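You operate a simulated robot arm through the tools that you are given. There is no shell and no other tool. Be economical: measure what you need, move in short steps, check, and stop when the job is done.

The job below is to be done with a simulated two-armed robot. You get a single attempt, and the scene is never put back.

Task
Pick up the can from the top of the short steel bench with one hand, pass it to the other hand and put it on the short granite slab. Set down upright: can.

The check looks at the end state, three seconds after you hand in, the way a careful person would. Anything else that was tipped, shoved, dropped, spilled or broken makes it a failure.

Robot
Two 7-joint arms with two-finger parallel grippers on one trunk, on a base that drives. Base frame: it is fixed to the floor where the robot stands at the start and does not move with it; the origin is under the middle of the robot, x ahead of it, y to its left, z up; the surface under the hand at the start is at about z = 0.78. Readings come in m, degrees, newtons and seconds.
The left shoulder is at the start at [0.08, 0.131, 0.947], the right one opposite. With the tool pointing down near the work surface each hand reaches from about 0.4 to 0.86 m from the robot's upright axis, wherever it stands, measured 20 degrees to its own side. Places, roughly: short granite slab [3.6, -0.3, 0.9]. Payload 1.57 kg a hand.
Tool frame (each hand has its own): the origin (TCP) lies between the finger pads and is the grasp point; the fingertips stand 0.03 m ahead of it; z points along the fingers, y is the line along which they close. The gripper opens to 0.11 m. The fingers are 0.024 m wide and 0.012 m thick; the gripper's body (0.048 by 0.112 m) begins 0.078 m behind the TCP.
Orientation is that of the tool frame in the base frame, as [roll, pitch, yaw] about the fixed x, y, z axes, in that order (R = Rz(yaw) Ry(pitch) Rx(roll)). With the fingers straight down and closing along the base's y, the tool's x points along the base's -x, its y along +y and its z along -z.

Tools
- The arms move only by the tool nudge_tool. It takes "left_deltas", "right_deltas" or both (then of equal length, played together; a hand with none holds still); each is a list of rows, each an object of numbers (a shift or turn left out is 0, a gripper value left out holds the last): "tx", "ty", "tz": the shift along the tool's x, y, z in m; "ax", "ay", "az": the turn, a rotation vector about the tool's x, y, z in degrees; "jaw": the closure, from 0 (fully open) to 1 (shut). In form: [{"tx": .., "ty": .., "tz": .., "ax": .., "ay": .., "az": .., "jaw": ..}, ...]. A call has 1 to 8 rows; each row is the pose to reach, as a shift and turn from the pose commanded when the call began, along the tool's axes at that moment. A row lasts 0.2 s, in which the tool goes at most 0.05 m and 8.6 degrees; a call with a longer step from one row to the next is refused whole, and so is a gripper value outside its range. Where a pose cannot be reached the arm comes as near as it can. A force on the tool above 40 N (or 10 N above the force at the start of the call, whichever is more), or a blocked arm, ends the call early, and 0.2 s more pass. Each finger travels about 0.108 m/s and halts on what it meets, pressing with about 33 N; the grip force reading is that of the motor and also rises with nothing between the fingers. The clock runs only during rows and for 0.2 s after the last one: add rows that repeat a pose to give the fingers time. The reply holds the time, the measured pose of the TCP, the force on the tool along the base axes, the opening and the grip force, in the units named above and with some noise, with the torque about the TCP (base axes, N m) and any sound that the robot's microphone picked up, and new pictures: "views" is both (left out), scene, wrist or none (wrist: the cameras of the hands that moved).
- Cameras (640 x 400 px; columns grow to the right, rows downward): "scene" is now at [-0.0528, -0.0019, 1.4146]; the picture's right is [-0.02, -1.00, 0.00], its down [-0.60, 0.01, -0.80] and it looks along [0.80, -0.01, -0.60] (base axes); focal length 254 px, centre (320, 200). "left" rides on the left gripper at [0.07, -0.016, -0.141] in its tool frame; the picture's right is [0.23, 0.97, 0.00], its down [-0.86, 0.20, -0.48] and it looks along [-0.47, 0.11, 0.88] (tool axes); focal length 222 px, centre (320, 200). "right" rides on the right gripper at [0.07, 0.016, -0.141] in its tool frame; the picture's right is [-0.23, 0.97, 0.00], its down [-0.86, -0.20, -0.48] and it looks along [-0.47, -0.11, 0.88] (tool axes); focal length 222 px, centre (320, 200). There is no depth. A picture from a camera that has moved, and an enlarged one, comes with that camera's place and axes in the base frame and with its lens.
- base_move(legs): drives the robot by 1 to 6 legs, each [ahead, left, turn to the left] in m, m and degrees, along the robot's own axes; the way and the turn of a leg run together, so that a leg with both is an arc; at most 1.5 m and 180 degrees a leg. The arms and the cameras ride along, it lands a little off, and it stops where it bumps. It gives what a move gives, and a new picture of the scene camera.
- head_to(pan, tilt): turns the head with the scene camera to pan (to the left, within 109 degrees either way) and tilt (down, from -29 to 69), counted from straight ahead of the robot. It gives what a move gives, and a new picture of the scene camera.
- zoom(camera, box): a new picture of the part [left, top, right, bottom] of that camera's present view, enlarged. It takes no simulated time.
- sign_off(): hands the job in; it is judged then, once.

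Work in short steps. Places have to be worked out from the pictures, the camera data and where the tool is seen: move nearer, look again, correct. Check each grasp and each placing, and mend what went wrong. You have 120 turns and 260 pictures in all, those below and enlarged ones among them. Open the grippers and draw the arms clear of the work before you hand the job in, unless the task says otherwise; then end with one line.

The tools are called after "Emit:" as name(argument=value, ...) on one line, values as JSON. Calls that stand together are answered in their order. nudge_tool: Moves the arms, as the interface text tells. Its arguments: {"type":"object","properties":{"left_deltas":{"type":"array","items":{"type":"object","properties":{"tx":{"type":"number"},"ty":{"type":"number"},"tz":{"type":"number"},"ax":{"type":"number"},"ay":{"type":"number"},"az":{"type":"number"},"jaw":{"type":"number"}}}},"right_deltas":{"type":"array","items":{"type":"object","properties":{"tx":{"type":"number"},"ty":{"type":"number"},"tz":{"type":"number"},"ax":{"type":"number"},"ay":{"type":"number"},"az":{"type":"number"},"jaw":{"type":"number"}}}},"views":{"type":"string","enum":["both","scene","wrist","none"]}},"required":[]} The other tools are called the same way: base_move (legs) drives the base; head_to (pan, tilt) turns the head that bears the scene camera; zoom (camera, box) takes an enlarged picture of a part of a camera's view; sign_off () hands the job in.

At the start:

```text
t: 0.0
left_eef_pos: [0.5818, 0.3003, 1.0441]
left_tool_rot: [-180.0, 0.0, 180.0]
left_wrist_force: [-0.4, -0.1, 0.0]
left_torque: [0.01, 0.01, 0.01]
left_gripper_width: 0.1102
left_gripper_force: 0.0
right_eef_pos: [0.5407, -0.218, 0.9989]
right_tool_rot: [-180.0, 0.0, -180.0]
right_wrist_force: [-0.5, -0.4, 1.1]
right_torque: [0.01, 0.03, -0.04]
right_gripper_width: 0.11
right_gripper_force: 0.0
robot x, y, heading: [0.0022, 0.0002, -0.1]
head pan, tilt: [-0.9, 36.6]
```

scene: 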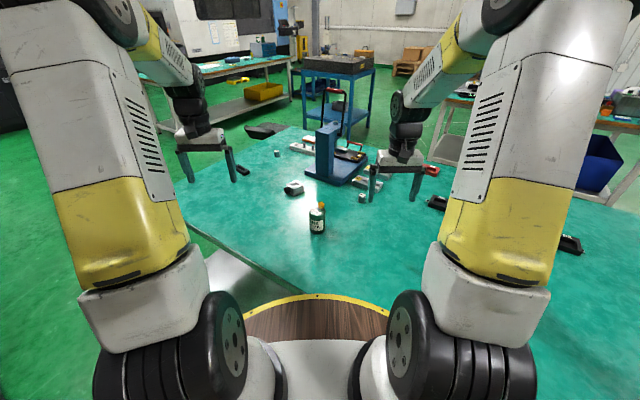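
right: 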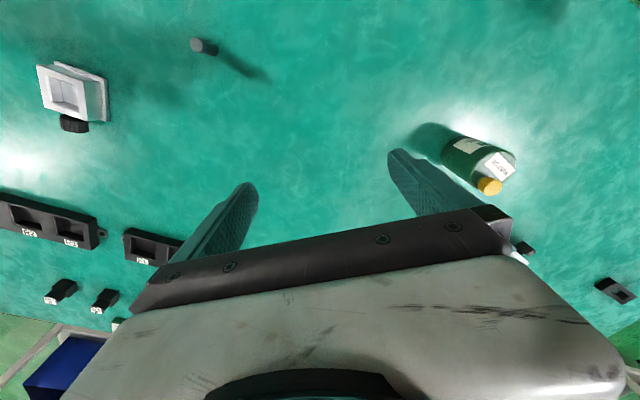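
left: 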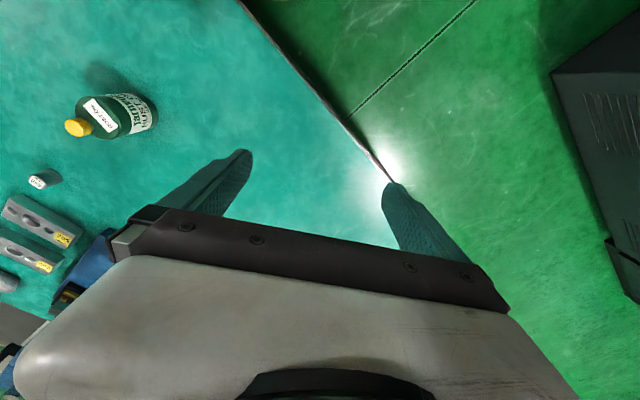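

I see a green container with a yellow cap on the surface in front of me; I zoom in to identify it and to look at the further furniture.

Emit:
zoom(camera="scene", box=[220, 120, 460, 270])

Emit:
zoom(camera="scene", box=[220, 0, 460, 150])

Emit:
zoom(camera="left", box=[40, 60, 200, 160])

```text
2.67 times, centred on (340, 195) of scene
camera zoom: at [-0.0528, -0.0019, 1.4146], right [-0.02, -1.0, 0.0], down [-0.6, 0.01, -0.8], along [0.8, -0.01, -0.6], focal length 678 px, centre (267, 213)
```

zoom: 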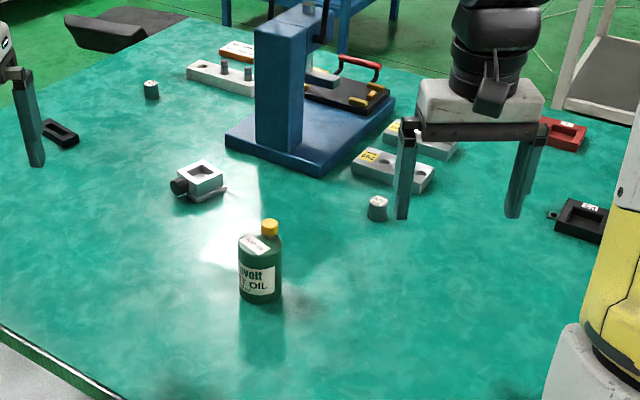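

```text
2.67 times, centred on (340, 75) of scene
camera zoom: at [-0.0528, -0.0019, 1.4146], right [-0.02, -1.0, 0.0], down [-0.6, 0.01, -0.8], along [0.8, -0.01, -0.6], focal length 678 px, centre (267, 533)
```

zoom: 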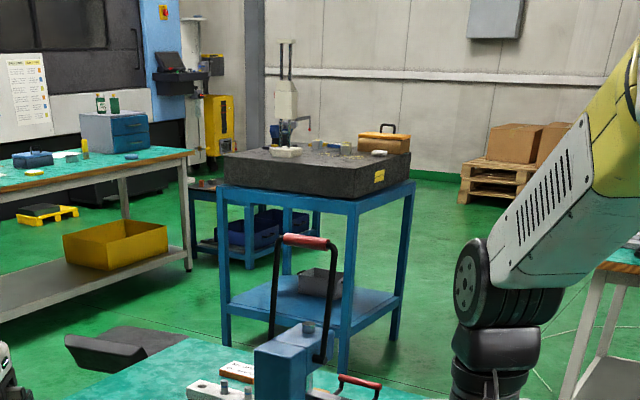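

```text
4.00 times, centred on (120, 110) of left
camera zoom: at [0.5123, 0.2854, 1.1845], right [-0.23, 0.97, 0.0], down [0.86, 0.2, 0.48], along [0.47, 0.11, -0.88], focal length 888 px, centre (1120, 560)
```

zoom: 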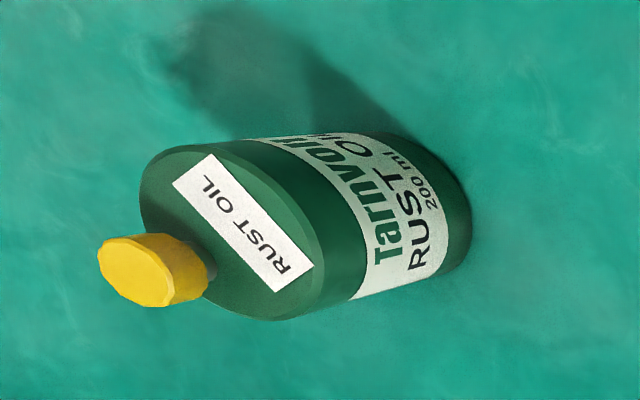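

The green object is a 200 ml rust-oil can, but there are also can-like items on another bench. I look around before deciding which bench is the "short" one.

Emit:
head_to(pan=40, tilt=15)

Emit:
head_to(pan=-40, tilt=15)

Emit:
head_to(pan=0, tilt=15)

```text
t: 1.1
left_eef_pos: [0.582, 0.3002, 1.0457]
left_tool_rot: [-180.0, 0.0, 180.0]
left_wrist_force: [0.3, -0.1, -0.1]
left_torque: [0.02, 0.05, 0.0]
left_gripper_width: 0.1101
left_gripper_force: 0.1
right_eef_pos: [0.5422, -0.2173, 0.9991]
right_tool_rot: [180.0, 0.0, 180.0]
right_wrist_force: [-0.2, -0.6, 0.2]
right_torque: [0.02, 0.0, 0.04]
right_gripper_width: 0.1098
right_gripper_force: 0.1
robot x, y, heading: [-0.0004, 0.0002, 0.0]
head pan, tilt: [40.0, 15.0]
camera scene: at [-0.0684, 0.0594, 1.449], right [0.64, -0.77, 0.0], down [-0.2, -0.17, -0.97], along [0.74, 0.62, -0.26], focal length 254 px, centre (320, 200)
```

scene: 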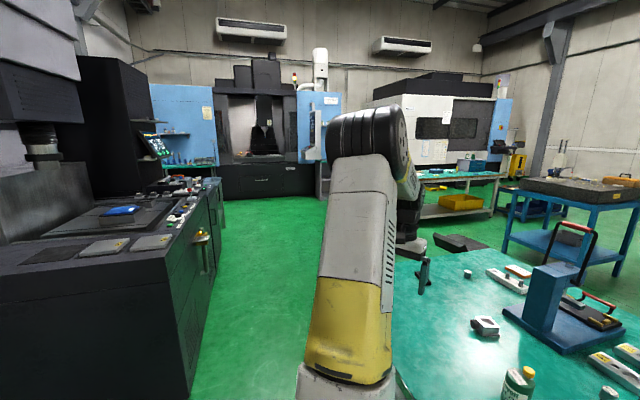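

```text
t: 2.6
left_eef_pos: [0.5819, 0.3, 1.043]
left_tool_rot: [180.0, 0.0, -180.0]
left_wrist_force: [-0.5, 0.0, 0.7]
left_torque: [-0.01, -0.05, 0.04]
left_gripper_width: 0.11
left_gripper_force: 0.1
right_eef_pos: [0.5418, -0.2178, 0.9982]
right_tool_rot: [180.0, -0.1, 180.0]
right_wrist_force: [-0.8, 0.6, -0.3]
right_torque: [0.01, -0.01, 0.01]
right_gripper_width: 0.11
right_gripper_force: 0.0
robot x, y, heading: [0.0023, -0.0027, -0.0]
head pan, tilt: [-40.0, 15.0]
camera scene: at [-0.0684, -0.0606, 1.449], right [-0.64, -0.77, 0.0], down [-0.2, 0.17, -0.97], along [0.74, -0.62, -0.26], focal length 254 px, centre (320, 200)
```

scene: 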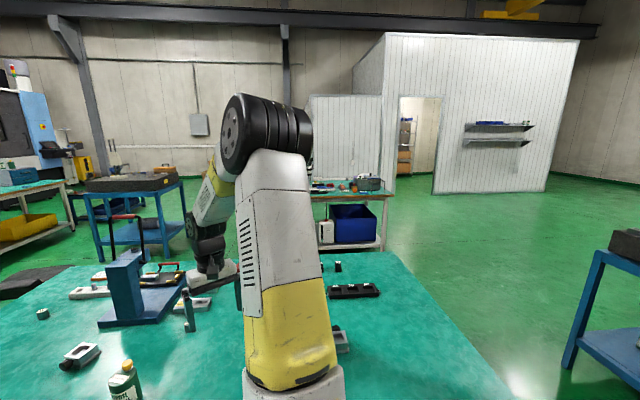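

```text
t: 3.7
left_eef_pos: [0.5816, 0.3002, 1.0441]
left_tool_rot: [180.0, -0.1, 180.0]
left_wrist_force: [0.4, 0.5, -1.0]
left_torque: [0.01, -0.01, 0.04]
left_gripper_width: 0.11
left_gripper_force: 0.0
right_eef_pos: [0.5412, -0.2169, 0.9991]
right_tool_rot: [180.0, 0.0, 179.9]
right_wrist_force: [0.1, 0.0, -0.1]
right_torque: [0.01, 0.05, 0.03]
right_gripper_width: 0.1101
right_gripper_force: 0.1
robot x, y, heading: [0.0014, 0.0028, 0.1]
head pan, tilt: [0.0, 15.0]
camera scene: at [-0.0466, -0.0007, 1.449], right [0.0, -1.0, 0.0], down [-0.26, 0.0, -0.97], along [0.97, 0.0, -0.26], focal length 254 px, centre (320, 200)
```

scene: 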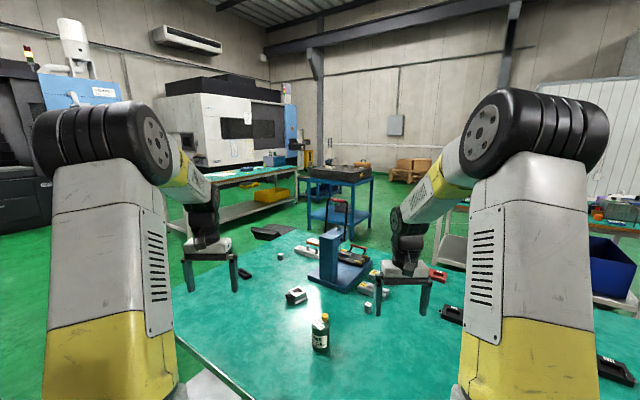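

The target slab is the one on the blue stand ahead. I zoom in on the other benches to make sure that no other can or "short bench" fits.

Emit:
zoom(camera="scene", box=[180, 130, 400, 260])

Emit:
head_to(pan=-60, tilt=15)

```text
2.91 times, centred on (290, 195) of scene
camera zoom: at [-0.0466, -0.0007, 1.449], right [0.0, -1.0, 0.0], down [-0.26, 0.0, -0.97], along [0.97, 0.0, -0.26], focal length 740 px, centre (407, 214)
```

zoom: 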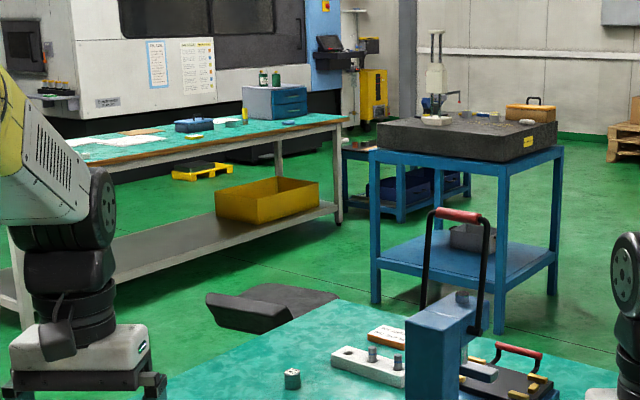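

```text
t: 5.0
left_eef_pos: [0.5825, 0.3, 1.0439]
left_tool_rot: [180.0, 0.0, 180.0]
left_wrist_force: [0.3, 0.1, -0.2]
left_torque: [0.02, 0.01, -0.02]
left_gripper_width: 0.1097
left_gripper_force: 0.1
right_eef_pos: [0.541, -0.2179, 0.9988]
right_tool_rot: [-180.0, 0.0, 179.9]
right_wrist_force: [-0.3, 0.4, -0.6]
right_torque: [0.0, 0.0, 0.0]
right_gripper_width: 0.1099
right_gripper_force: 0.1
robot x, y, heading: [-0.0006, -0.002, -0.2]
head pan, tilt: [-60.0, 15.0]
camera scene: at [-0.0932, -0.0814, 1.449], right [-0.87, -0.5, 0.0], down [-0.13, 0.22, -0.97], along [0.48, -0.84, -0.26], focal length 254 px, centre (320, 200)
```

scene: 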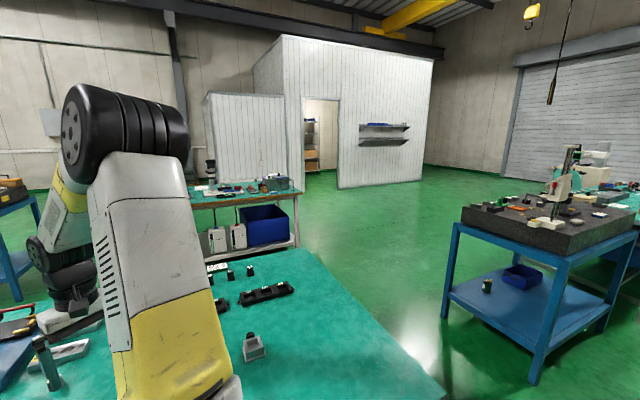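

The front table is the only bench with an isolated can: I judge it at about [0.62, 0.0], body about 55 mm wide and 90 mm tall, plus a cap. Plan: the right hand picks it low from the right side (tilted), the left takes it from above. I start turning the right hand in free air.

Emit:
nudge_tool(right_deltas=[{"az": 8.5, "tz": -0.01}, {"az": 17, "tz": -0.02}, {"az": 25.5, "tz": -0.03}, {"az": 34, "tz": -0.04}, {"az": 42.5, "tz": -0.04}, {"az": 51, "tz": -0.04}, {"az": 59.5, "tz": -0.04}, {"az": 68, "tz": -0.04}], views="none")

Emit:
head_to(pan=0, tilt=45)

```text
t: 6.8
left_eef_pos: [0.5823, 0.299, 1.0436]
left_tool_rot: [180.0, 0.0, -179.9]
left_wrist_force: [0.1, 0.6, -0.4]
left_torque: [0.0, -0.01, 0.0]
left_gripper_width: 0.1101
left_gripper_force: 0.0
right_eef_pos: [0.541, -0.2168, 1.0397]
right_tool_rot: [180.0, 0.0, 111.9]
right_wrist_force: [0.7, -0.1, 0.0]
right_torque: [-0.01, -0.01, 0.02]
right_gripper_width: 0.1099
right_gripper_force: 0.1
robot x, y, heading: [0.0056, 0.0001, 0.1]
head pan, tilt: [-60.0, 15.0]
```

```text
t: 8.1
left_eef_pos: [0.5822, 0.3003, 1.0439]
left_tool_rot: [-180.0, 0.1, 180.0]
left_wrist_force: [-0.2, 0.1, -0.4]
left_torque: [-0.02, 0.0, 0.0]
left_gripper_width: 0.1101
left_gripper_force: 0.0
right_eef_pos: [0.5416, -0.2183, 1.0394]
right_tool_rot: [179.9, 0.0, 112.3]
right_wrist_force: [0.1, 0.1, 0.0]
right_torque: [0.01, 0.0, 0.03]
right_gripper_width: 0.11
right_gripper_force: 0.0
robot x, y, heading: [-0.0002, -0.0023, 0.3]
head pan, tilt: [0.0, 45.0]
camera scene: at [-0.0587, -0.0006, 1.4022], right [0.0, -1.0, 0.0], down [-0.71, 0.0, -0.71], along [0.71, 0.0, -0.71], focal length 254 px, centre (320, 200)
```

scene: 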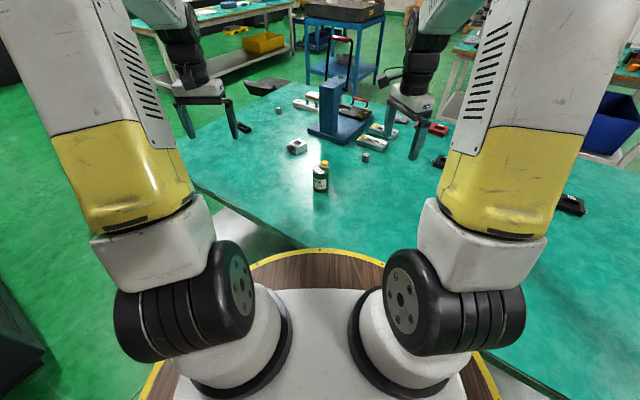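

Yaw works. I finish the 90° yaw while gathering a close view of the can.

Emit:
nudge_tool(right_deltas=[{"az": 8}, {"az": 16}, {"az": 22}], views="none")

Emit:
nudge_tool(right_deltas=[{"ay": 8.5}, {"ay": 17}, {"ay": 25.5}, {"ay": 34}, {"ay": 42.5}, {"ay": 51}, {"ay": 59.5}], views="both")

Emit:
zoom(camera="scene", box=[270, 140, 370, 210])

```text
t: 8.9
left_eef_pos: [0.5812, 0.2999, 1.0442]
left_tool_rot: [-179.9, 0.0, -180.0]
left_wrist_force: [-0.2, -0.1, -0.3]
left_torque: [0.0, 0.0, -0.02]
left_gripper_width: 0.1102
left_gripper_force: 0.1
right_eef_pos: [0.5421, -0.2184, 1.0401]
right_tool_rot: [-180.0, 0.0, 89.8]
right_wrist_force: [0.2, -0.4, -0.1]
right_torque: [-0.02, 0.0, 0.04]
right_gripper_width: 0.11
right_gripper_force: 0.1
robot x, y, heading: [0.0009, 0.0016, -0.1]
head pan, tilt: [0.0, 45.0]
```

```text
t: 10.5
left_eef_pos: [0.5819, 0.3009, 1.0436]
left_tool_rot: [-180.0, -0.1, 180.0]
left_wrist_force: [-0.5, 0.8, -0.7]
left_torque: [-0.01, -0.01, -0.01]
left_gripper_width: 0.1098
left_gripper_force: 0.1
right_eef_pos: [0.5424, -0.2164, 1.0396]
right_tool_rot: [179.9, -59.6, 90.1]
right_wrist_force: [0.0, 0.7, 0.5]
right_torque: [0.0, 0.01, -0.03]
right_gripper_width: 0.1101
right_gripper_force: 0.1
robot x, y, heading: [0.0006, -0.0009, 0.1]
head pan, tilt: [0.0, 45.0]
camera scene: at [-0.0588, -0.0003, 1.4022], right [0.0, -1.0, 0.0], down [-0.71, 0.0, -0.71], along [0.71, 0.0, -0.71], focal length 254 px, centre (320, 200)
camera right: at [0.5576, -0.3023, 1.1707], right [0.97, -0.11, -0.2], down [-0.2, -0.85, -0.5], along [-0.11, 0.52, -0.85], focal length 222 px, centre (320, 200)
```

scene: 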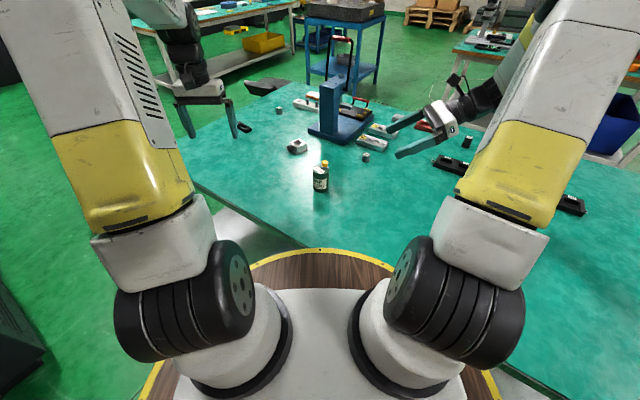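
right: 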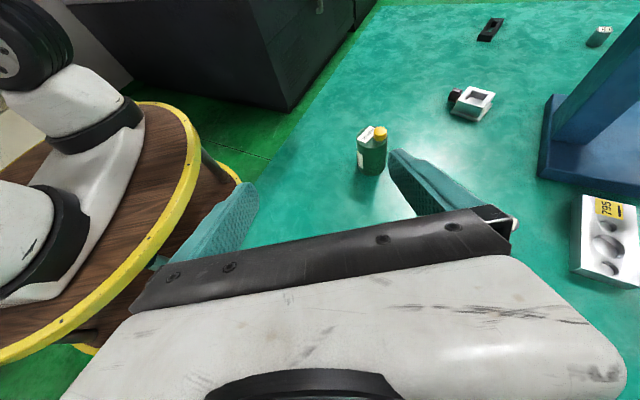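

```text
5.71 times, centred on (320, 175) of scene
camera zoom: at [-0.0588, -0.0003, 1.4022], right [0.0, -1.0, 0.0], down [-0.71, 0.0, -0.71], along [0.71, 0.0, -0.71], focal length 1454 px, centre (320, 343)
```

zoom: 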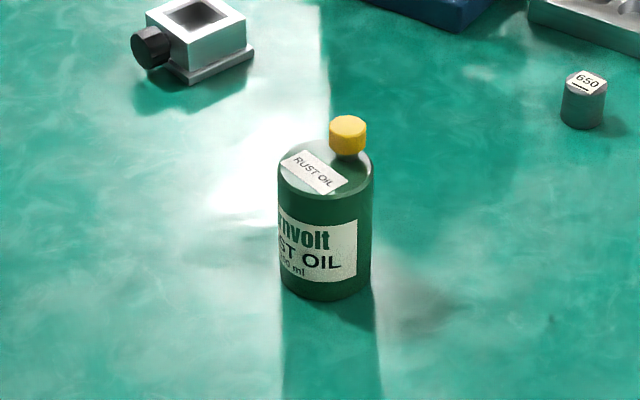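

The can is a cylinder, about 58 mm across and 80 mm tall, with its axis near [0.63, -0.003]. I move the tilted right hand to a standoff 0.12 m back along its fingers.

Emit:
nudge_tool(right_deltas=[{"tx": -0.015, "ty": 0.015, "tz": 0.028}, {"tx": -0.03, "ty": 0.03, "tz": 0.056}, {"tx": -0.046, "ty": 0.044, "tz": 0.084}, {"tx": -0.062, "ty": 0.059, "tz": 0.112}, {"tx": -0.077, "ty": 0.073, "tz": 0.14}, {"tx": -0.092, "ty": 0.088, "tz": 0.168}])

Emit:
zoom(camera="scene", box=[270, 120, 430, 220])

```text
t: 11.9
left_eef_pos: [0.5813, 0.2999, 1.0433]
left_tool_rot: [-179.9, 0.0, -179.9]
left_wrist_force: [0.1, -0.2, -0.2]
left_torque: [0.02, -0.05, 0.0]
left_gripper_width: 0.1099
left_gripper_force: 0.0
right_eef_pos: [0.6291, -0.1179, 0.874]
right_tool_rot: [179.9, -59.5, 90.0]
right_wrist_force: [-0.6, 0.1, 0.5]
right_torque: [-0.02, -0.04, -0.02]
right_gripper_width: 0.1101
right_gripper_force: 0.1
robot x, y, heading: [-0.0002, -0.0017, 0.0]
head pan, tilt: [0.0, 45.0]
camera scene: at [-0.0589, -0.0007, 1.4022], right [0.0, -1.0, 0.0], down [-0.71, 0.0, -0.71], along [0.71, 0.0, -0.71], focal length 254 px, centre (320, 200)
camera right: at [0.6454, -0.203, 1.0052], right [0.97, -0.12, -0.2], down [-0.2, -0.85, -0.49], along [-0.11, 0.52, -0.85], focal length 222 px, centre (320, 200)
```

scene: 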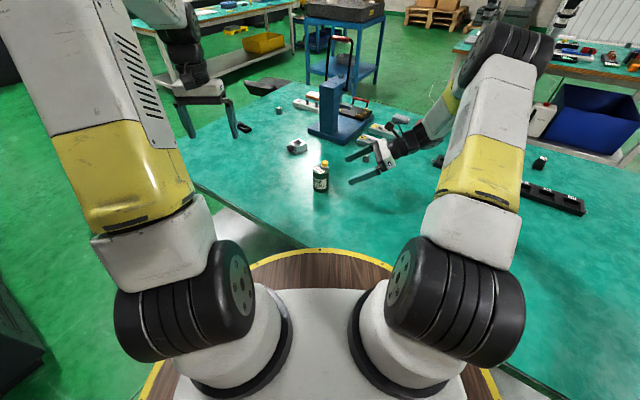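
right: 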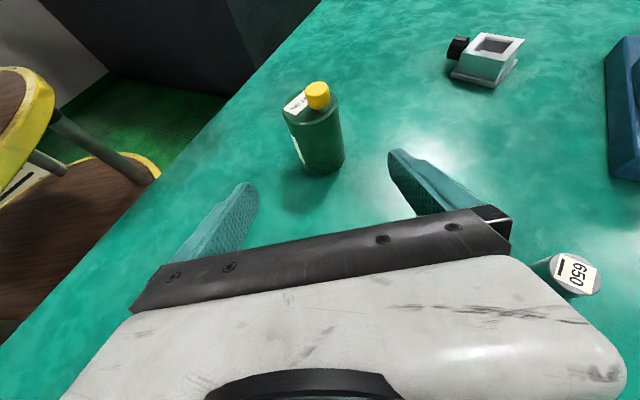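

```text
4.00 times, centred on (350, 170) of scene
camera zoom: at [-0.0589, -0.0007, 1.4022], right [0.0, -1.0, 0.0], down [-0.71, 0.0, -0.71], along [0.71, 0.0, -0.71], focal length 1018 px, centre (200, 320)
```

zoom: 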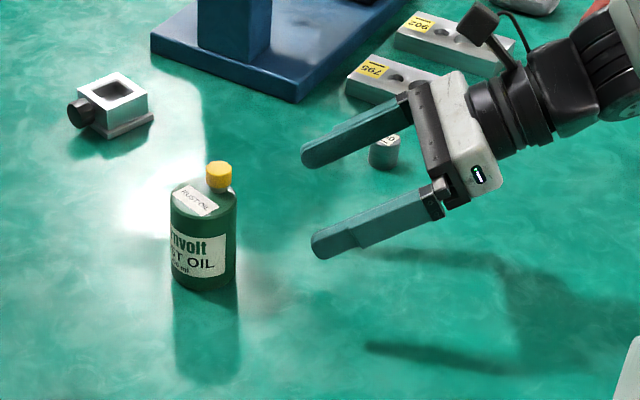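

The can's axis comes out at [0.629, -0.002] again, so the approach is centred. I advance 0.118 m along the fingers.

Emit:
nudge_tool(right_deltas=[{"tz": 0.03}, {"tz": 0.06}, {"tz": 0.08}, {"tz": 0.1}, {"tz": 0.118}])

Emit:
zoom(camera="scene", box=[270, 120, 430, 220])

```text
t: 13.1
left_eef_pos: [0.5817, 0.2999, 1.0444]
left_tool_rot: [-180.0, 0.0, -179.9]
left_wrist_force: [-0.3, -0.8, -0.1]
left_torque: [-0.01, -0.06, -0.01]
left_gripper_width: 0.11
left_gripper_force: 0.2
right_eef_pos: [0.6276, -0.0179, 0.8132]
right_tool_rot: [180.0, -59.4, 90.0]
right_wrist_force: [0.6, -0.1, -0.4]
right_torque: [0.02, -0.05, 0.0]
right_gripper_width: 0.1099
right_gripper_force: 0.0
robot x, y, heading: [0.0029, -0.0043, 0.1]
head pan, tilt: [0.0, 45.0]
camera scene: at [-0.0587, -0.0007, 1.4022], right [0.0, -1.0, 0.0], down [-0.71, 0.0, -0.71], along [0.71, 0.0, -0.71], focal length 254 px, centre (320, 200)
camera right: at [0.6443, -0.1026, 0.9444], right [0.97, -0.12, -0.2], down [-0.2, -0.85, -0.49], along [-0.11, 0.52, -0.85], focal length 222 px, centre (320, 200)
```

scene: 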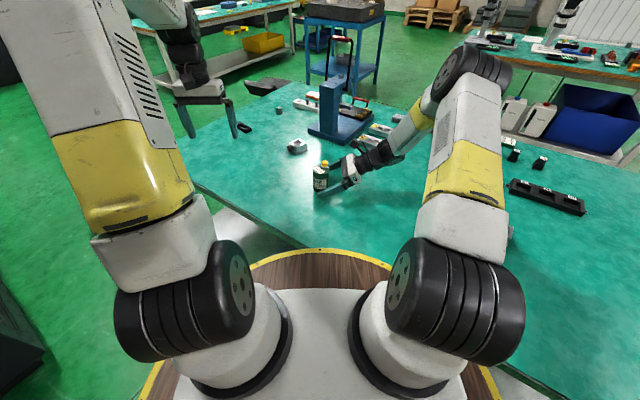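
right: 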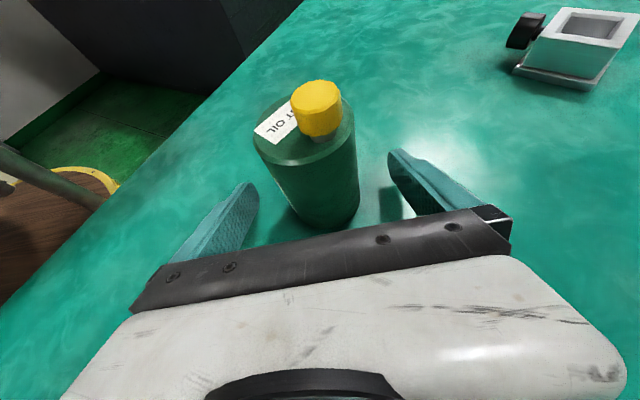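

```text
4.00 times, centred on (350, 170) of scene
camera zoom: at [-0.0587, -0.0007, 1.4022], right [0.0, -1.0, 0.0], down [-0.71, 0.0, -0.71], along [0.71, 0.0, -0.71], focal length 1018 px, centre (200, 320)
```

zoom: 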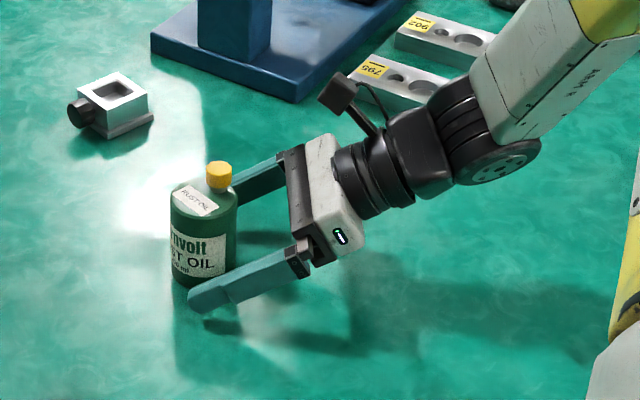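

The fingers straddle the can at the right height. I go 7 mm further and close.

Emit:
nudge_tool(right_deltas=[{"tz": 0.007}, {"tz": 0.007, "jaw": 1}, {"tz": 0.007, "jaw": 1}, {"tz": 0.007, "jaw": 1}, {"tz": 0.007, "jaw": 1}], views="wrist")

Emit:
zoom(camera="scene", box=[270, 120, 430, 220])

```text
t: 14.3
left_eef_pos: [0.5814, 0.3004, 1.0447]
left_tool_rot: [180.0, 0.0, 179.9]
left_wrist_force: [0.1, 0.3, 0.3]
left_torque: [-0.07, 0.01, 0.03]
left_gripper_width: 0.1098
left_gripper_force: 0.0
right_eef_pos: [0.6285, -0.013, 0.8103]
right_tool_rot: [179.9, -59.5, 90.0]
right_wrist_force: [2.1, 0.9, 1.9]
right_torque: [0.03, -0.07, -0.04]
right_gripper_width: 0.057
right_gripper_force: 32.6
robot x, y, heading: [-0.0013, 0.001, 0.1]
head pan, tilt: [0.0, 45.0]
camera right: at [0.645, -0.0963, 0.9423], right [0.97, -0.12, -0.2], down [-0.2, -0.85, -0.49], along [-0.11, 0.52, -0.85], focal length 222 px, centre (320, 200)
```

right: 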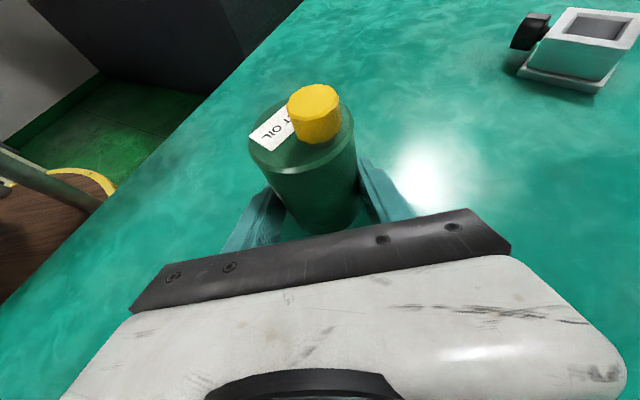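

```text
4.00 times, centred on (350, 170) of scene
camera zoom: at [-0.0586, -0.0006, 1.4022], right [0.0, -1.0, 0.0], down [-0.71, 0.0, -0.71], along [0.71, 0.0, -0.71], focal length 1018 px, centre (200, 320)
```

zoom: 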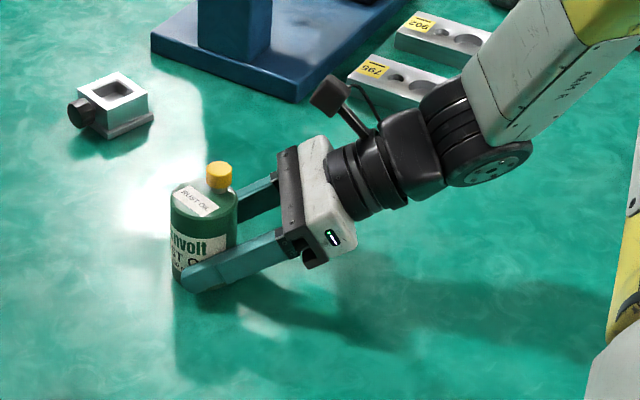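

Gripped (57 mm, 33 N). I lift straight up by 0.18 m.

Emit:
nudge_tool(right_deltas=[{"tx": 0.013, "tz": -0.008, "jaw": 1}, {"tx": 0.039, "tz": -0.023}, {"tx": 0.068, "tz": -0.04}, {"tx": 0.097, "tz": -0.057}, {"tx": 0.126, "tz": -0.074}, {"tx": 0.155, "tz": -0.091}, {"tx": 0.155, "tz": -0.091}])

Emit:
zoom(camera="scene", box=[270, 80, 430, 180])

```text
t: 15.9
left_eef_pos: [0.5815, 0.3001, 1.0447]
left_tool_rot: [179.9, -0.1, -180.0]
left_wrist_force: [-0.4, 0.5, 0.3]
left_torque: [0.02, -0.01, -0.01]
left_gripper_width: 0.11
left_gripper_force: 0.1
right_eef_pos: [0.6313, -0.0145, 0.9906]
right_tool_rot: [-179.9, -59.5, 89.9]
right_wrist_force: [-0.7, 0.3, -2.5]
right_torque: [-0.03, 0.03, 0.01]
right_gripper_width: 0.0566
right_gripper_force: 32.9
robot x, y, heading: [-0.0004, -0.0001, -0.1]
head pan, tilt: [0.0, 45.0]
camera scene: at [-0.0586, -0.0006, 1.4022], right [0.0, -1.0, 0.0], down [-0.71, 0.0, -0.71], along [0.71, 0.0, -0.71], focal length 254 px, centre (320, 200)
camera right: at [0.6482, -0.0983, 1.1217], right [0.97, -0.12, -0.2], down [-0.2, -0.85, -0.49], along [-0.11, 0.52, -0.85], focal length 222 px, centre (320, 200)
```

scene: 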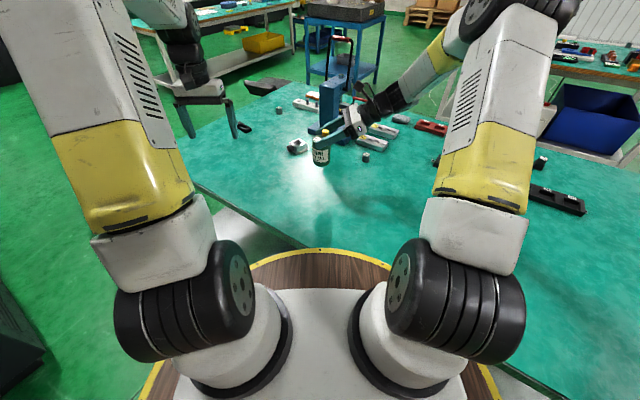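
right: 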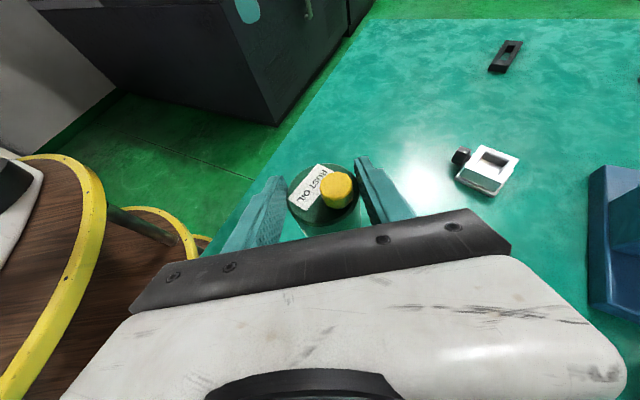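

```text
4.00 times, centred on (350, 130) of scene
camera zoom: at [-0.0586, -0.0006, 1.4022], right [0.0, -1.0, 0.0], down [-0.71, 0.0, -0.71], along [0.71, 0.0, -0.71], focal length 1018 px, centre (200, 480)
```

zoom: 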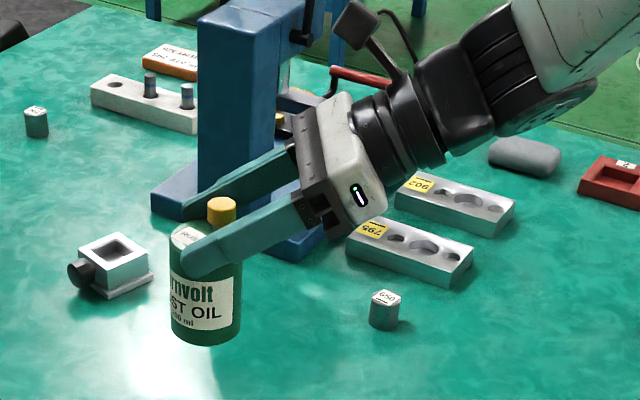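

The can looks lower in the grip than before; I check closely before doing anything else.

Emit:
zoom(camera="scene", box=[290, 115, 370, 175])

Emit:
zoom(camera="right", box=[200, 120, 440, 270])

Emit:
zoom(camera="left", box=[0, 40, 240, 190])

```text
6.67 times, centred on (330, 145) of scene
camera zoom: at [-0.0586, -0.0006, 1.4022], right [0.0, -1.0, 0.0], down [-0.71, 0.0, -0.71], along [0.71, 0.0, -0.71], focal length 1696 px, centre (253, 567)
```

zoom: 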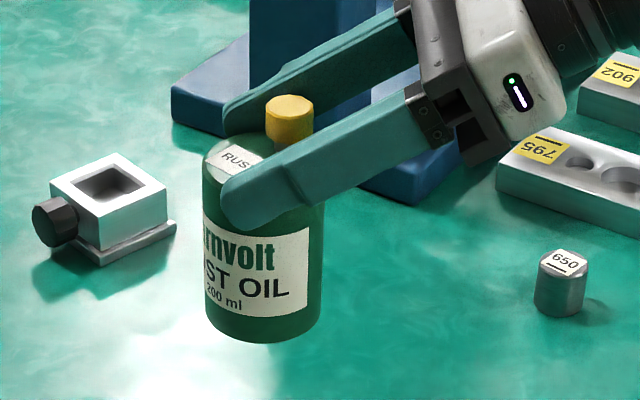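

```text
2.67 times, centred on (320, 195) of right
camera zoom: at [0.6482, -0.0983, 1.1217], right [0.97, -0.12, -0.2], down [-0.2, -0.85, -0.49], along [-0.11, 0.52, -0.85], focal length 592 px, centre (320, 213)
```

zoom: 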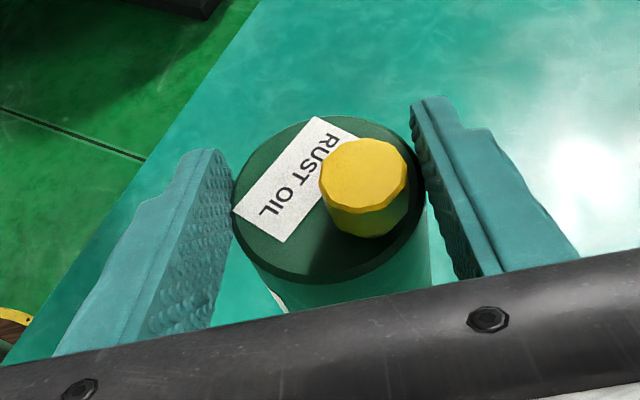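

```text
2.67 times, centred on (120, 115) of left
camera zoom: at [0.5124, 0.2854, 1.1844], right [-0.23, 0.97, 0.0], down [0.86, 0.2, 0.48], along [0.47, 0.11, -0.88], focal length 592 px, centre (853, 427)
```

zoom: 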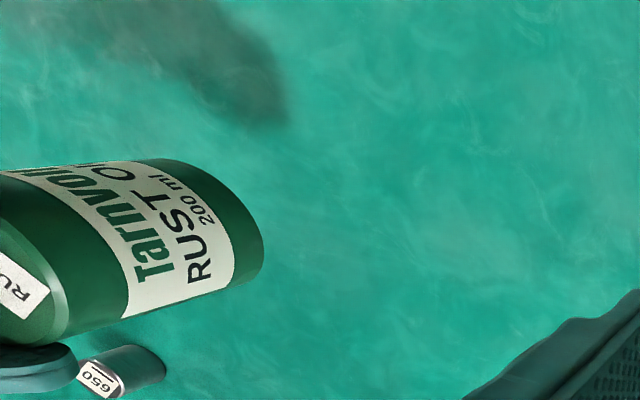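

The can slid down and is held only by its top rim, with its base about 0.12 m above the bench. I lower it promptly before it drops.

Emit:
nudge_tool(right_deltas=[{"tx": -0.017, "tz": 0.01, "jaw": 1}, {"tx": -0.043, "tz": 0.025}, {"tx": -0.069, "tz": 0.041}, {"tx": -0.09, "tz": 0.053}], views="scene")

Emit:
zoom(camera="scene", box=[280, 130, 360, 200])

```text
t: 16.9
left_eef_pos: [0.5818, 0.2994, 1.0435]
left_tool_rot: [180.0, 0.0, 180.0]
left_wrist_force: [-0.3, 0.0, -0.5]
left_torque: [0.01, 0.0, 0.01]
left_gripper_width: 0.1099
left_gripper_force: 0.1
right_eef_pos: [0.6299, -0.0125, 0.8875]
right_tool_rot: [-179.9, -59.5, 89.8]
right_wrist_force: [-0.6, 0.0, -2.6]
right_torque: [-0.06, 0.03, -0.06]
right_gripper_width: 0.0568
right_gripper_force: 33.1
robot x, y, heading: [-0.0016, -0.0045, 0.1]
head pan, tilt: [0.0, 45.0]
camera scene: at [-0.0587, -0.0005, 1.4022], right [0.0, -1.0, 0.0], down [-0.71, 0.0, -0.71], along [0.71, 0.0, -0.71], focal length 254 px, centre (320, 200)
```

scene: 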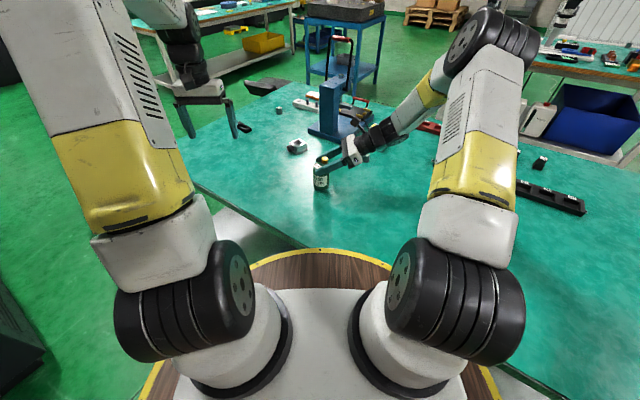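

```text
5.71 times, centred on (320, 165) of scene
camera zoom: at [-0.0587, -0.0005, 1.4022], right [0.0, -1.0, 0.0], down [-0.71, 0.0, -0.71], along [0.71, 0.0, -0.71], focal length 1454 px, centre (320, 400)
```

zoom: 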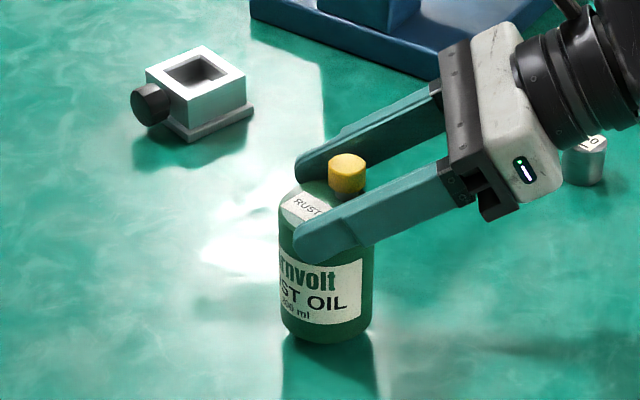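

The base is about 1 cm above the bench. I lower the remainder gently, watching the force.

Emit:
nudge_tool(right_deltas=[{"tx": -0.004, "tz": 0.002}, {"tx": -0.008, "tz": 0.005}, {"tx": -0.012, "tz": 0.007}], views="none")

Emit:
zoom(camera="scene", box=[280, 130, 360, 200])

```text
t: 17.7
left_eef_pos: [0.5804, 0.3006, 1.0451]
left_tool_rot: [-180.0, 0.0, -180.0]
left_wrist_force: [0.6, -0.8, 0.0]
left_torque: [0.02, 0.04, 0.01]
left_gripper_width: 0.1099
left_gripper_force: 0.0
right_eef_pos: [0.63, -0.0127, 0.8745]
right_tool_rot: [179.8, -59.7, 90.2]
right_wrist_force: [-5.5, -6.0, 21.9]
right_torque: [-0.31, 0.11, 0.05]
right_gripper_width: 0.0569
right_gripper_force: 33.2
robot x, y, heading: [-0.0036, -0.0004, -0.1]
head pan, tilt: [0.0, 45.0]
```

```text
5.71 times, centred on (320, 165) of scene
camera zoom: at [-0.0596, -0.0008, 1.4022], right [0.0, -1.0, 0.0], down [-0.71, 0.0, -0.71], along [0.71, 0.0, -0.71], focal length 1454 px, centre (320, 400)
```

zoom: 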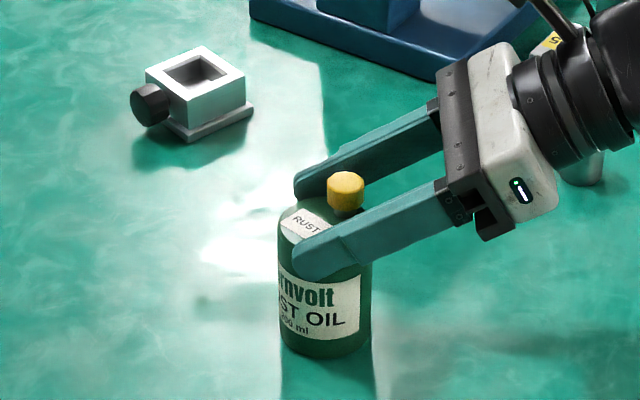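

It stands on the bench (22 N pressing, with no slip). I relieve the load and open.

Emit:
nudge_tool(right_deltas=[{"tx": 0.003, "tz": -0.002}, {"tx": 0.005, "tz": -0.003}], views="none")

```text
t: 18.3
left_eef_pos: [0.5823, 0.3007, 1.0438]
left_tool_rot: [-180.0, 0.0, -180.0]
left_wrist_force: [-0.9, 0.0, 0.6]
left_torque: [0.01, 0.01, 0.02]
left_gripper_width: 0.1099
left_gripper_force: 0.0
right_eef_pos: [0.6283, -0.0116, 0.8778]
right_tool_rot: [-179.8, -59.3, 89.8]
right_wrist_force: [-0.2, 0.3, -3.2]
right_torque: [0.01, 0.0, 0.03]
right_gripper_width: 0.0567
right_gripper_force: 32.9
robot x, y, heading: [-0.0016, -0.0015, 0.0]
head pan, tilt: [0.0, 45.0]
```

Now it hangs with its full weight (3 N), a millimetre or two up. I lower 2 mm and open.

Emit:
nudge_tool(right_deltas=[{"tx": -0.0025, "tz": 0.0015}, {"tx": -0.0025, "tz": 0.0015, "jaw": 0.6}, {"tx": -0.0025, "tz": 0.0015, "jaw": 0.0}, {"tx": -0.0025, "tz": 0.0015, "jaw": 0}, {"tx": -0.0025, "tz": 0.0015, "jaw": 0}], views="wrist")

Emit:
zoom(camera="scene", box=[280, 130, 360, 200])

```text
t: 19.5
left_eef_pos: [0.582, 0.2999, 1.0447]
left_tool_rot: [-180.0, 0.0, -179.9]
left_wrist_force: [0.9, 0.1, -0.9]
left_torque: [-0.01, 0.0, 0.02]
left_gripper_width: 0.1101
left_gripper_force: 0.0
right_eef_pos: [0.629, -0.0123, 0.8765]
right_tool_rot: [179.9, -59.5, 90.0]
right_wrist_force: [-0.9, -0.3, -0.1]
right_torque: [-0.05, 0.01, 0.03]
right_gripper_width: 0.1101
right_gripper_force: 0.1
robot x, y, heading: [0.0011, 0.0019, 0.0]
head pan, tilt: [0.0, 45.0]
camera right: at [0.6464, -0.0971, 1.0074], right [0.97, -0.12, -0.2], down [-0.2, -0.85, -0.49], along [-0.11, 0.52, -0.85], focal length 222 px, centre (320, 200)
```

right: 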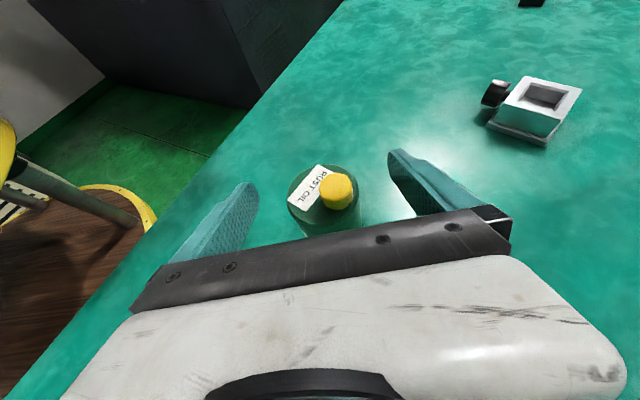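

```text
5.71 times, centred on (320, 165) of scene
camera zoom: at [-0.0587, -0.0006, 1.4022], right [0.0, -1.0, 0.0], down [-0.71, 0.0, -0.71], along [0.71, 0.0, -0.71], focal length 1454 px, centre (320, 400)
```

zoom: 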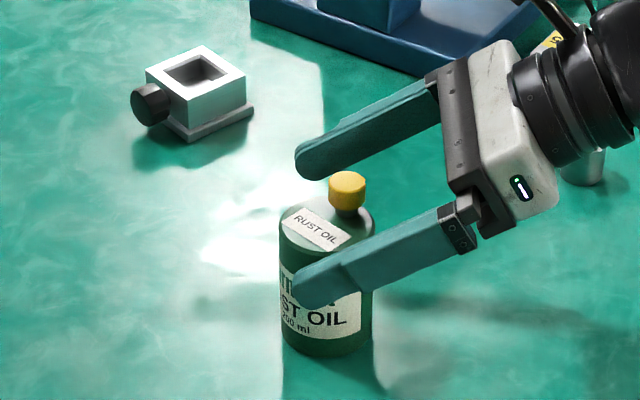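

The can stands upright. I straddle it again at mid-height (about 0.04 above its base), with the pads deeper, and grip for longer.

Emit:
nudge_tool(right_deltas=[{"tx": -0.015, "tz": 0.01, "jaw": 0}, {"tx": -0.03, "tz": 0.02}, {"tx": -0.0445, "tz": 0.031}, {"tx": -0.0445, "tz": 0.031, "jaw": 1}, {"tx": -0.0445, "tz": 0.031, "jaw": 1}, {"tx": -0.0445, "tz": 0.031, "jaw": 1}, {"tx": -0.0445, "tz": 0.031, "jaw": 1}, {"tx": -0.0445, "tz": 0.031, "jaw": 1}], views="wrist")

Emit:
zoom(camera="scene", box=[280, 130, 360, 200])

```text
t: 21.3
left_eef_pos: [0.5814, 0.2997, 1.044]
left_tool_rot: [-179.9, 0.0, 179.9]
left_wrist_force: [0.8, -0.4, -0.2]
left_torque: [-0.01, 0.01, 0.01]
left_gripper_width: 0.1099
left_gripper_force: 0.1
right_eef_pos: [0.6304, -0.0104, 0.8232]
right_tool_rot: [-180.0, -59.5, 90.0]
right_wrist_force: [-0.3, -0.1, -0.1]
right_torque: [-0.03, 0.0, 0.01]
right_gripper_width: 0.057
right_gripper_force: 32.9
robot x, y, heading: [0.0024, 0.0012, 0.0]
head pan, tilt: [0.0, 45.0]
camera right: at [0.6464, -0.0953, 0.9543], right [0.97, -0.12, -0.2], down [-0.2, -0.85, -0.49], along [-0.11, 0.52, -0.85], focal length 222 px, centre (320, 200)
```

right: 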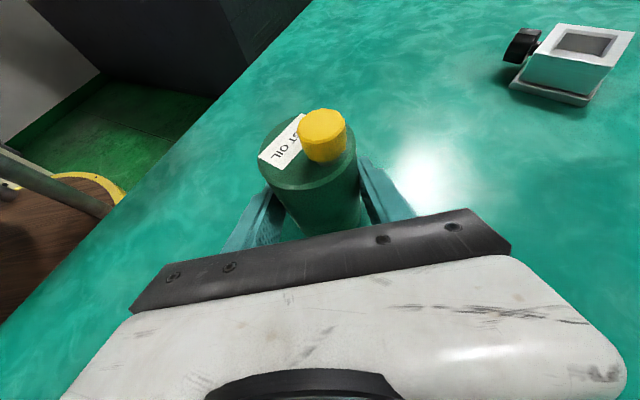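

```text
5.71 times, centred on (320, 165) of scene
camera zoom: at [-0.0586, -0.0006, 1.4022], right [0.0, -1.0, 0.0], down [-0.71, 0.0, -0.71], along [0.71, 0.0, -0.71], focal length 1454 px, centre (320, 400)
```

zoom: 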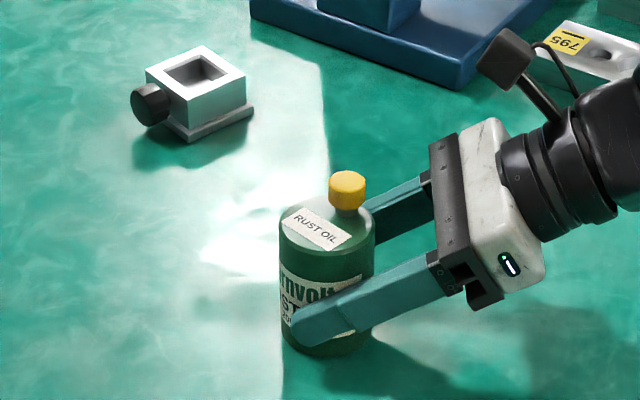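

Gripped again at mid-height. I lift 2 cm slowly and check for slipping with the wrist camera.

Emit:
nudge_tool(right_deltas=[{"tx": 0.004, "tz": -0.0025}, {"tx": 0.0085, "tz": -0.005}, {"tx": 0.013, "tz": -0.0075}, {"tx": 0.0172, "tz": -0.0101}], views="wrist")

Emit:
zoom(camera="scene", box=[280, 130, 360, 200])

```text
t: 22.3
left_eef_pos: [0.5822, 0.2996, 1.0434]
left_tool_rot: [-180.0, 0.0, -179.9]
left_wrist_force: [0.4, 0.6, 0.1]
left_torque: [0.02, -0.01, -0.01]
left_gripper_width: 0.1098
left_gripper_force: 0.1
right_eef_pos: [0.6286, -0.0082, 0.8403]
right_tool_rot: [180.0, -59.5, 90.0]
right_wrist_force: [0.5, -0.3, -1.8]
right_torque: [0.01, -0.02, -0.05]
right_gripper_width: 0.0568
right_gripper_force: 32.9
robot x, y, heading: [0.0007, -0.0013, 0.1]
head pan, tilt: [0.0, 45.0]
camera right: at [0.6458, -0.0931, 0.9719], right [0.97, -0.11, -0.2], down [-0.2, -0.85, -0.49], along [-0.11, 0.52, -0.85], focal length 222 px, centre (320, 200)
```

right: 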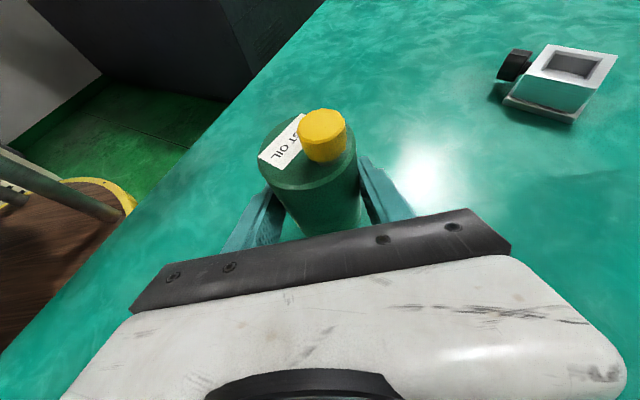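

```text
5.71 times, centred on (320, 165) of scene
camera zoom: at [-0.0585, -0.0006, 1.4022], right [0.0, -1.0, 0.0], down [-0.71, 0.0, -0.71], along [0.71, 0.0, -0.71], focal length 1454 px, centre (320, 400)
```

zoom: 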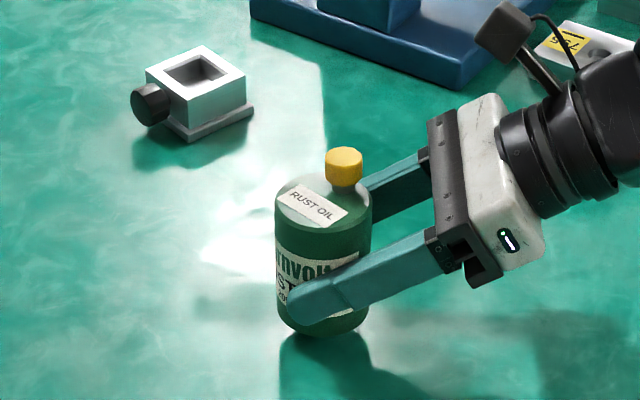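

No slip this time (same place in the wrist view, base clear of the bench). I lift another 8 cm at the same gentle rate.

Emit:
nudge_tool(right_deltas=[{"tx": 0.0086, "tz": -0.005}, {"tx": 0.0172, "tz": -0.0101}, {"tx": 0.0259, "tz": -0.0152}, {"tx": 0.0345, "tz": -0.0202}, {"tx": 0.0431, "tz": -0.0253}, {"tx": 0.0517, "tz": -0.0304}, {"tx": 0.0603, "tz": -0.0354}, {"tx": 0.069, "tz": -0.0405}], views="wrist")

```text
t: 24.1
left_eef_pos: [0.5813, 0.301, 1.0451]
left_tool_rot: [179.9, 0.1, 180.0]
left_wrist_force: [-0.4, 0.6, -0.2]
left_torque: [0.0, 0.0, 0.02]
left_gripper_width: 0.1101
left_gripper_force: 0.1
right_eef_pos: [0.6307, -0.0094, 0.9211]
right_tool_rot: [-179.9, -59.5, 90.0]
right_wrist_force: [0.3, -0.1, -1.8]
right_torque: [-0.03, 0.02, -0.01]
right_gripper_width: 0.0571
right_gripper_force: 33.2
robot x, y, heading: [-0.0022, 0.0008, -0.1]
head pan, tilt: [0.0, 45.0]
camera right: at [0.6476, -0.0942, 1.053], right [0.97, -0.12, -0.2], down [-0.2, -0.85, -0.49], along [-0.11, 0.52, -0.85], focal length 222 px, centre (320, 200)
```

right: 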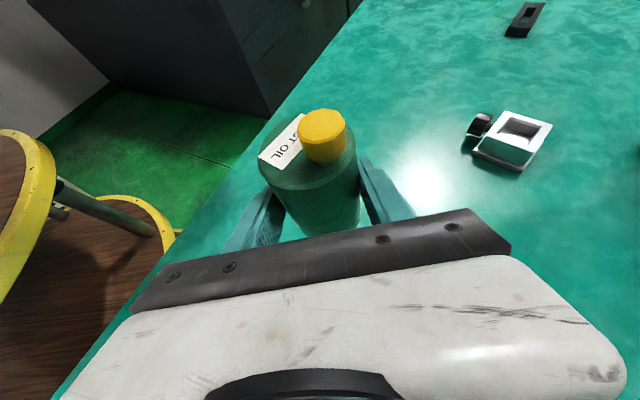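

Firm hold with no slip. I now raise and tilt the left hand 20° forward (keeping clear of the right wrist camera) and narrow its jaw to about 75 mm.

Emit:
nudge_tool(left_deltas=[{"tz": -0.03, "ay": -7, "jaw": 0.32}, {"tz": -0.056, "ay": -14, "jaw": 0.32}, {"tz": -0.066, "ay": -20, "jaw": 0.32}, {"tz": -0.066, "ay": -20, "jaw": 0.32}], views="wrist")

```text
t: 25.1
left_eef_pos: [0.5824, 0.3018, 1.1124]
left_tool_rot: [-180.0, 20.0, -179.9]
left_wrist_force: [0.3, 0.2, 0.1]
left_torque: [0.02, 0.0, -0.01]
left_gripper_width: 0.0747
left_gripper_force: 0.1
right_eef_pos: [0.6309, -0.0088, 0.9218]
right_tool_rot: [-179.9, -59.5, 89.9]
right_wrist_force: [0.0, -0.2, -3.0]
right_torque: [-0.04, 0.0, 0.02]
right_gripper_width: 0.0569
right_gripper_force: 33.3
robot x, y, heading: [0.0023, 0.0033, -0.0]
head pan, tilt: [0.0, 45.0]
camera left: at [0.4679, 0.2869, 1.2189], right [-0.21, 0.97, -0.08], down [0.64, 0.2, 0.74], along [0.74, 0.11, -0.67], focal length 222 px, centre (320, 200)
```

left: 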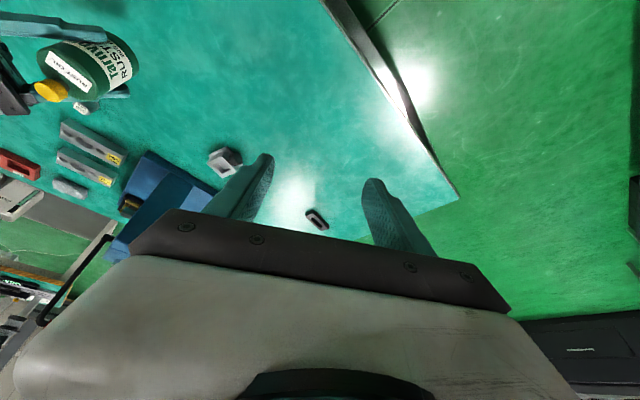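

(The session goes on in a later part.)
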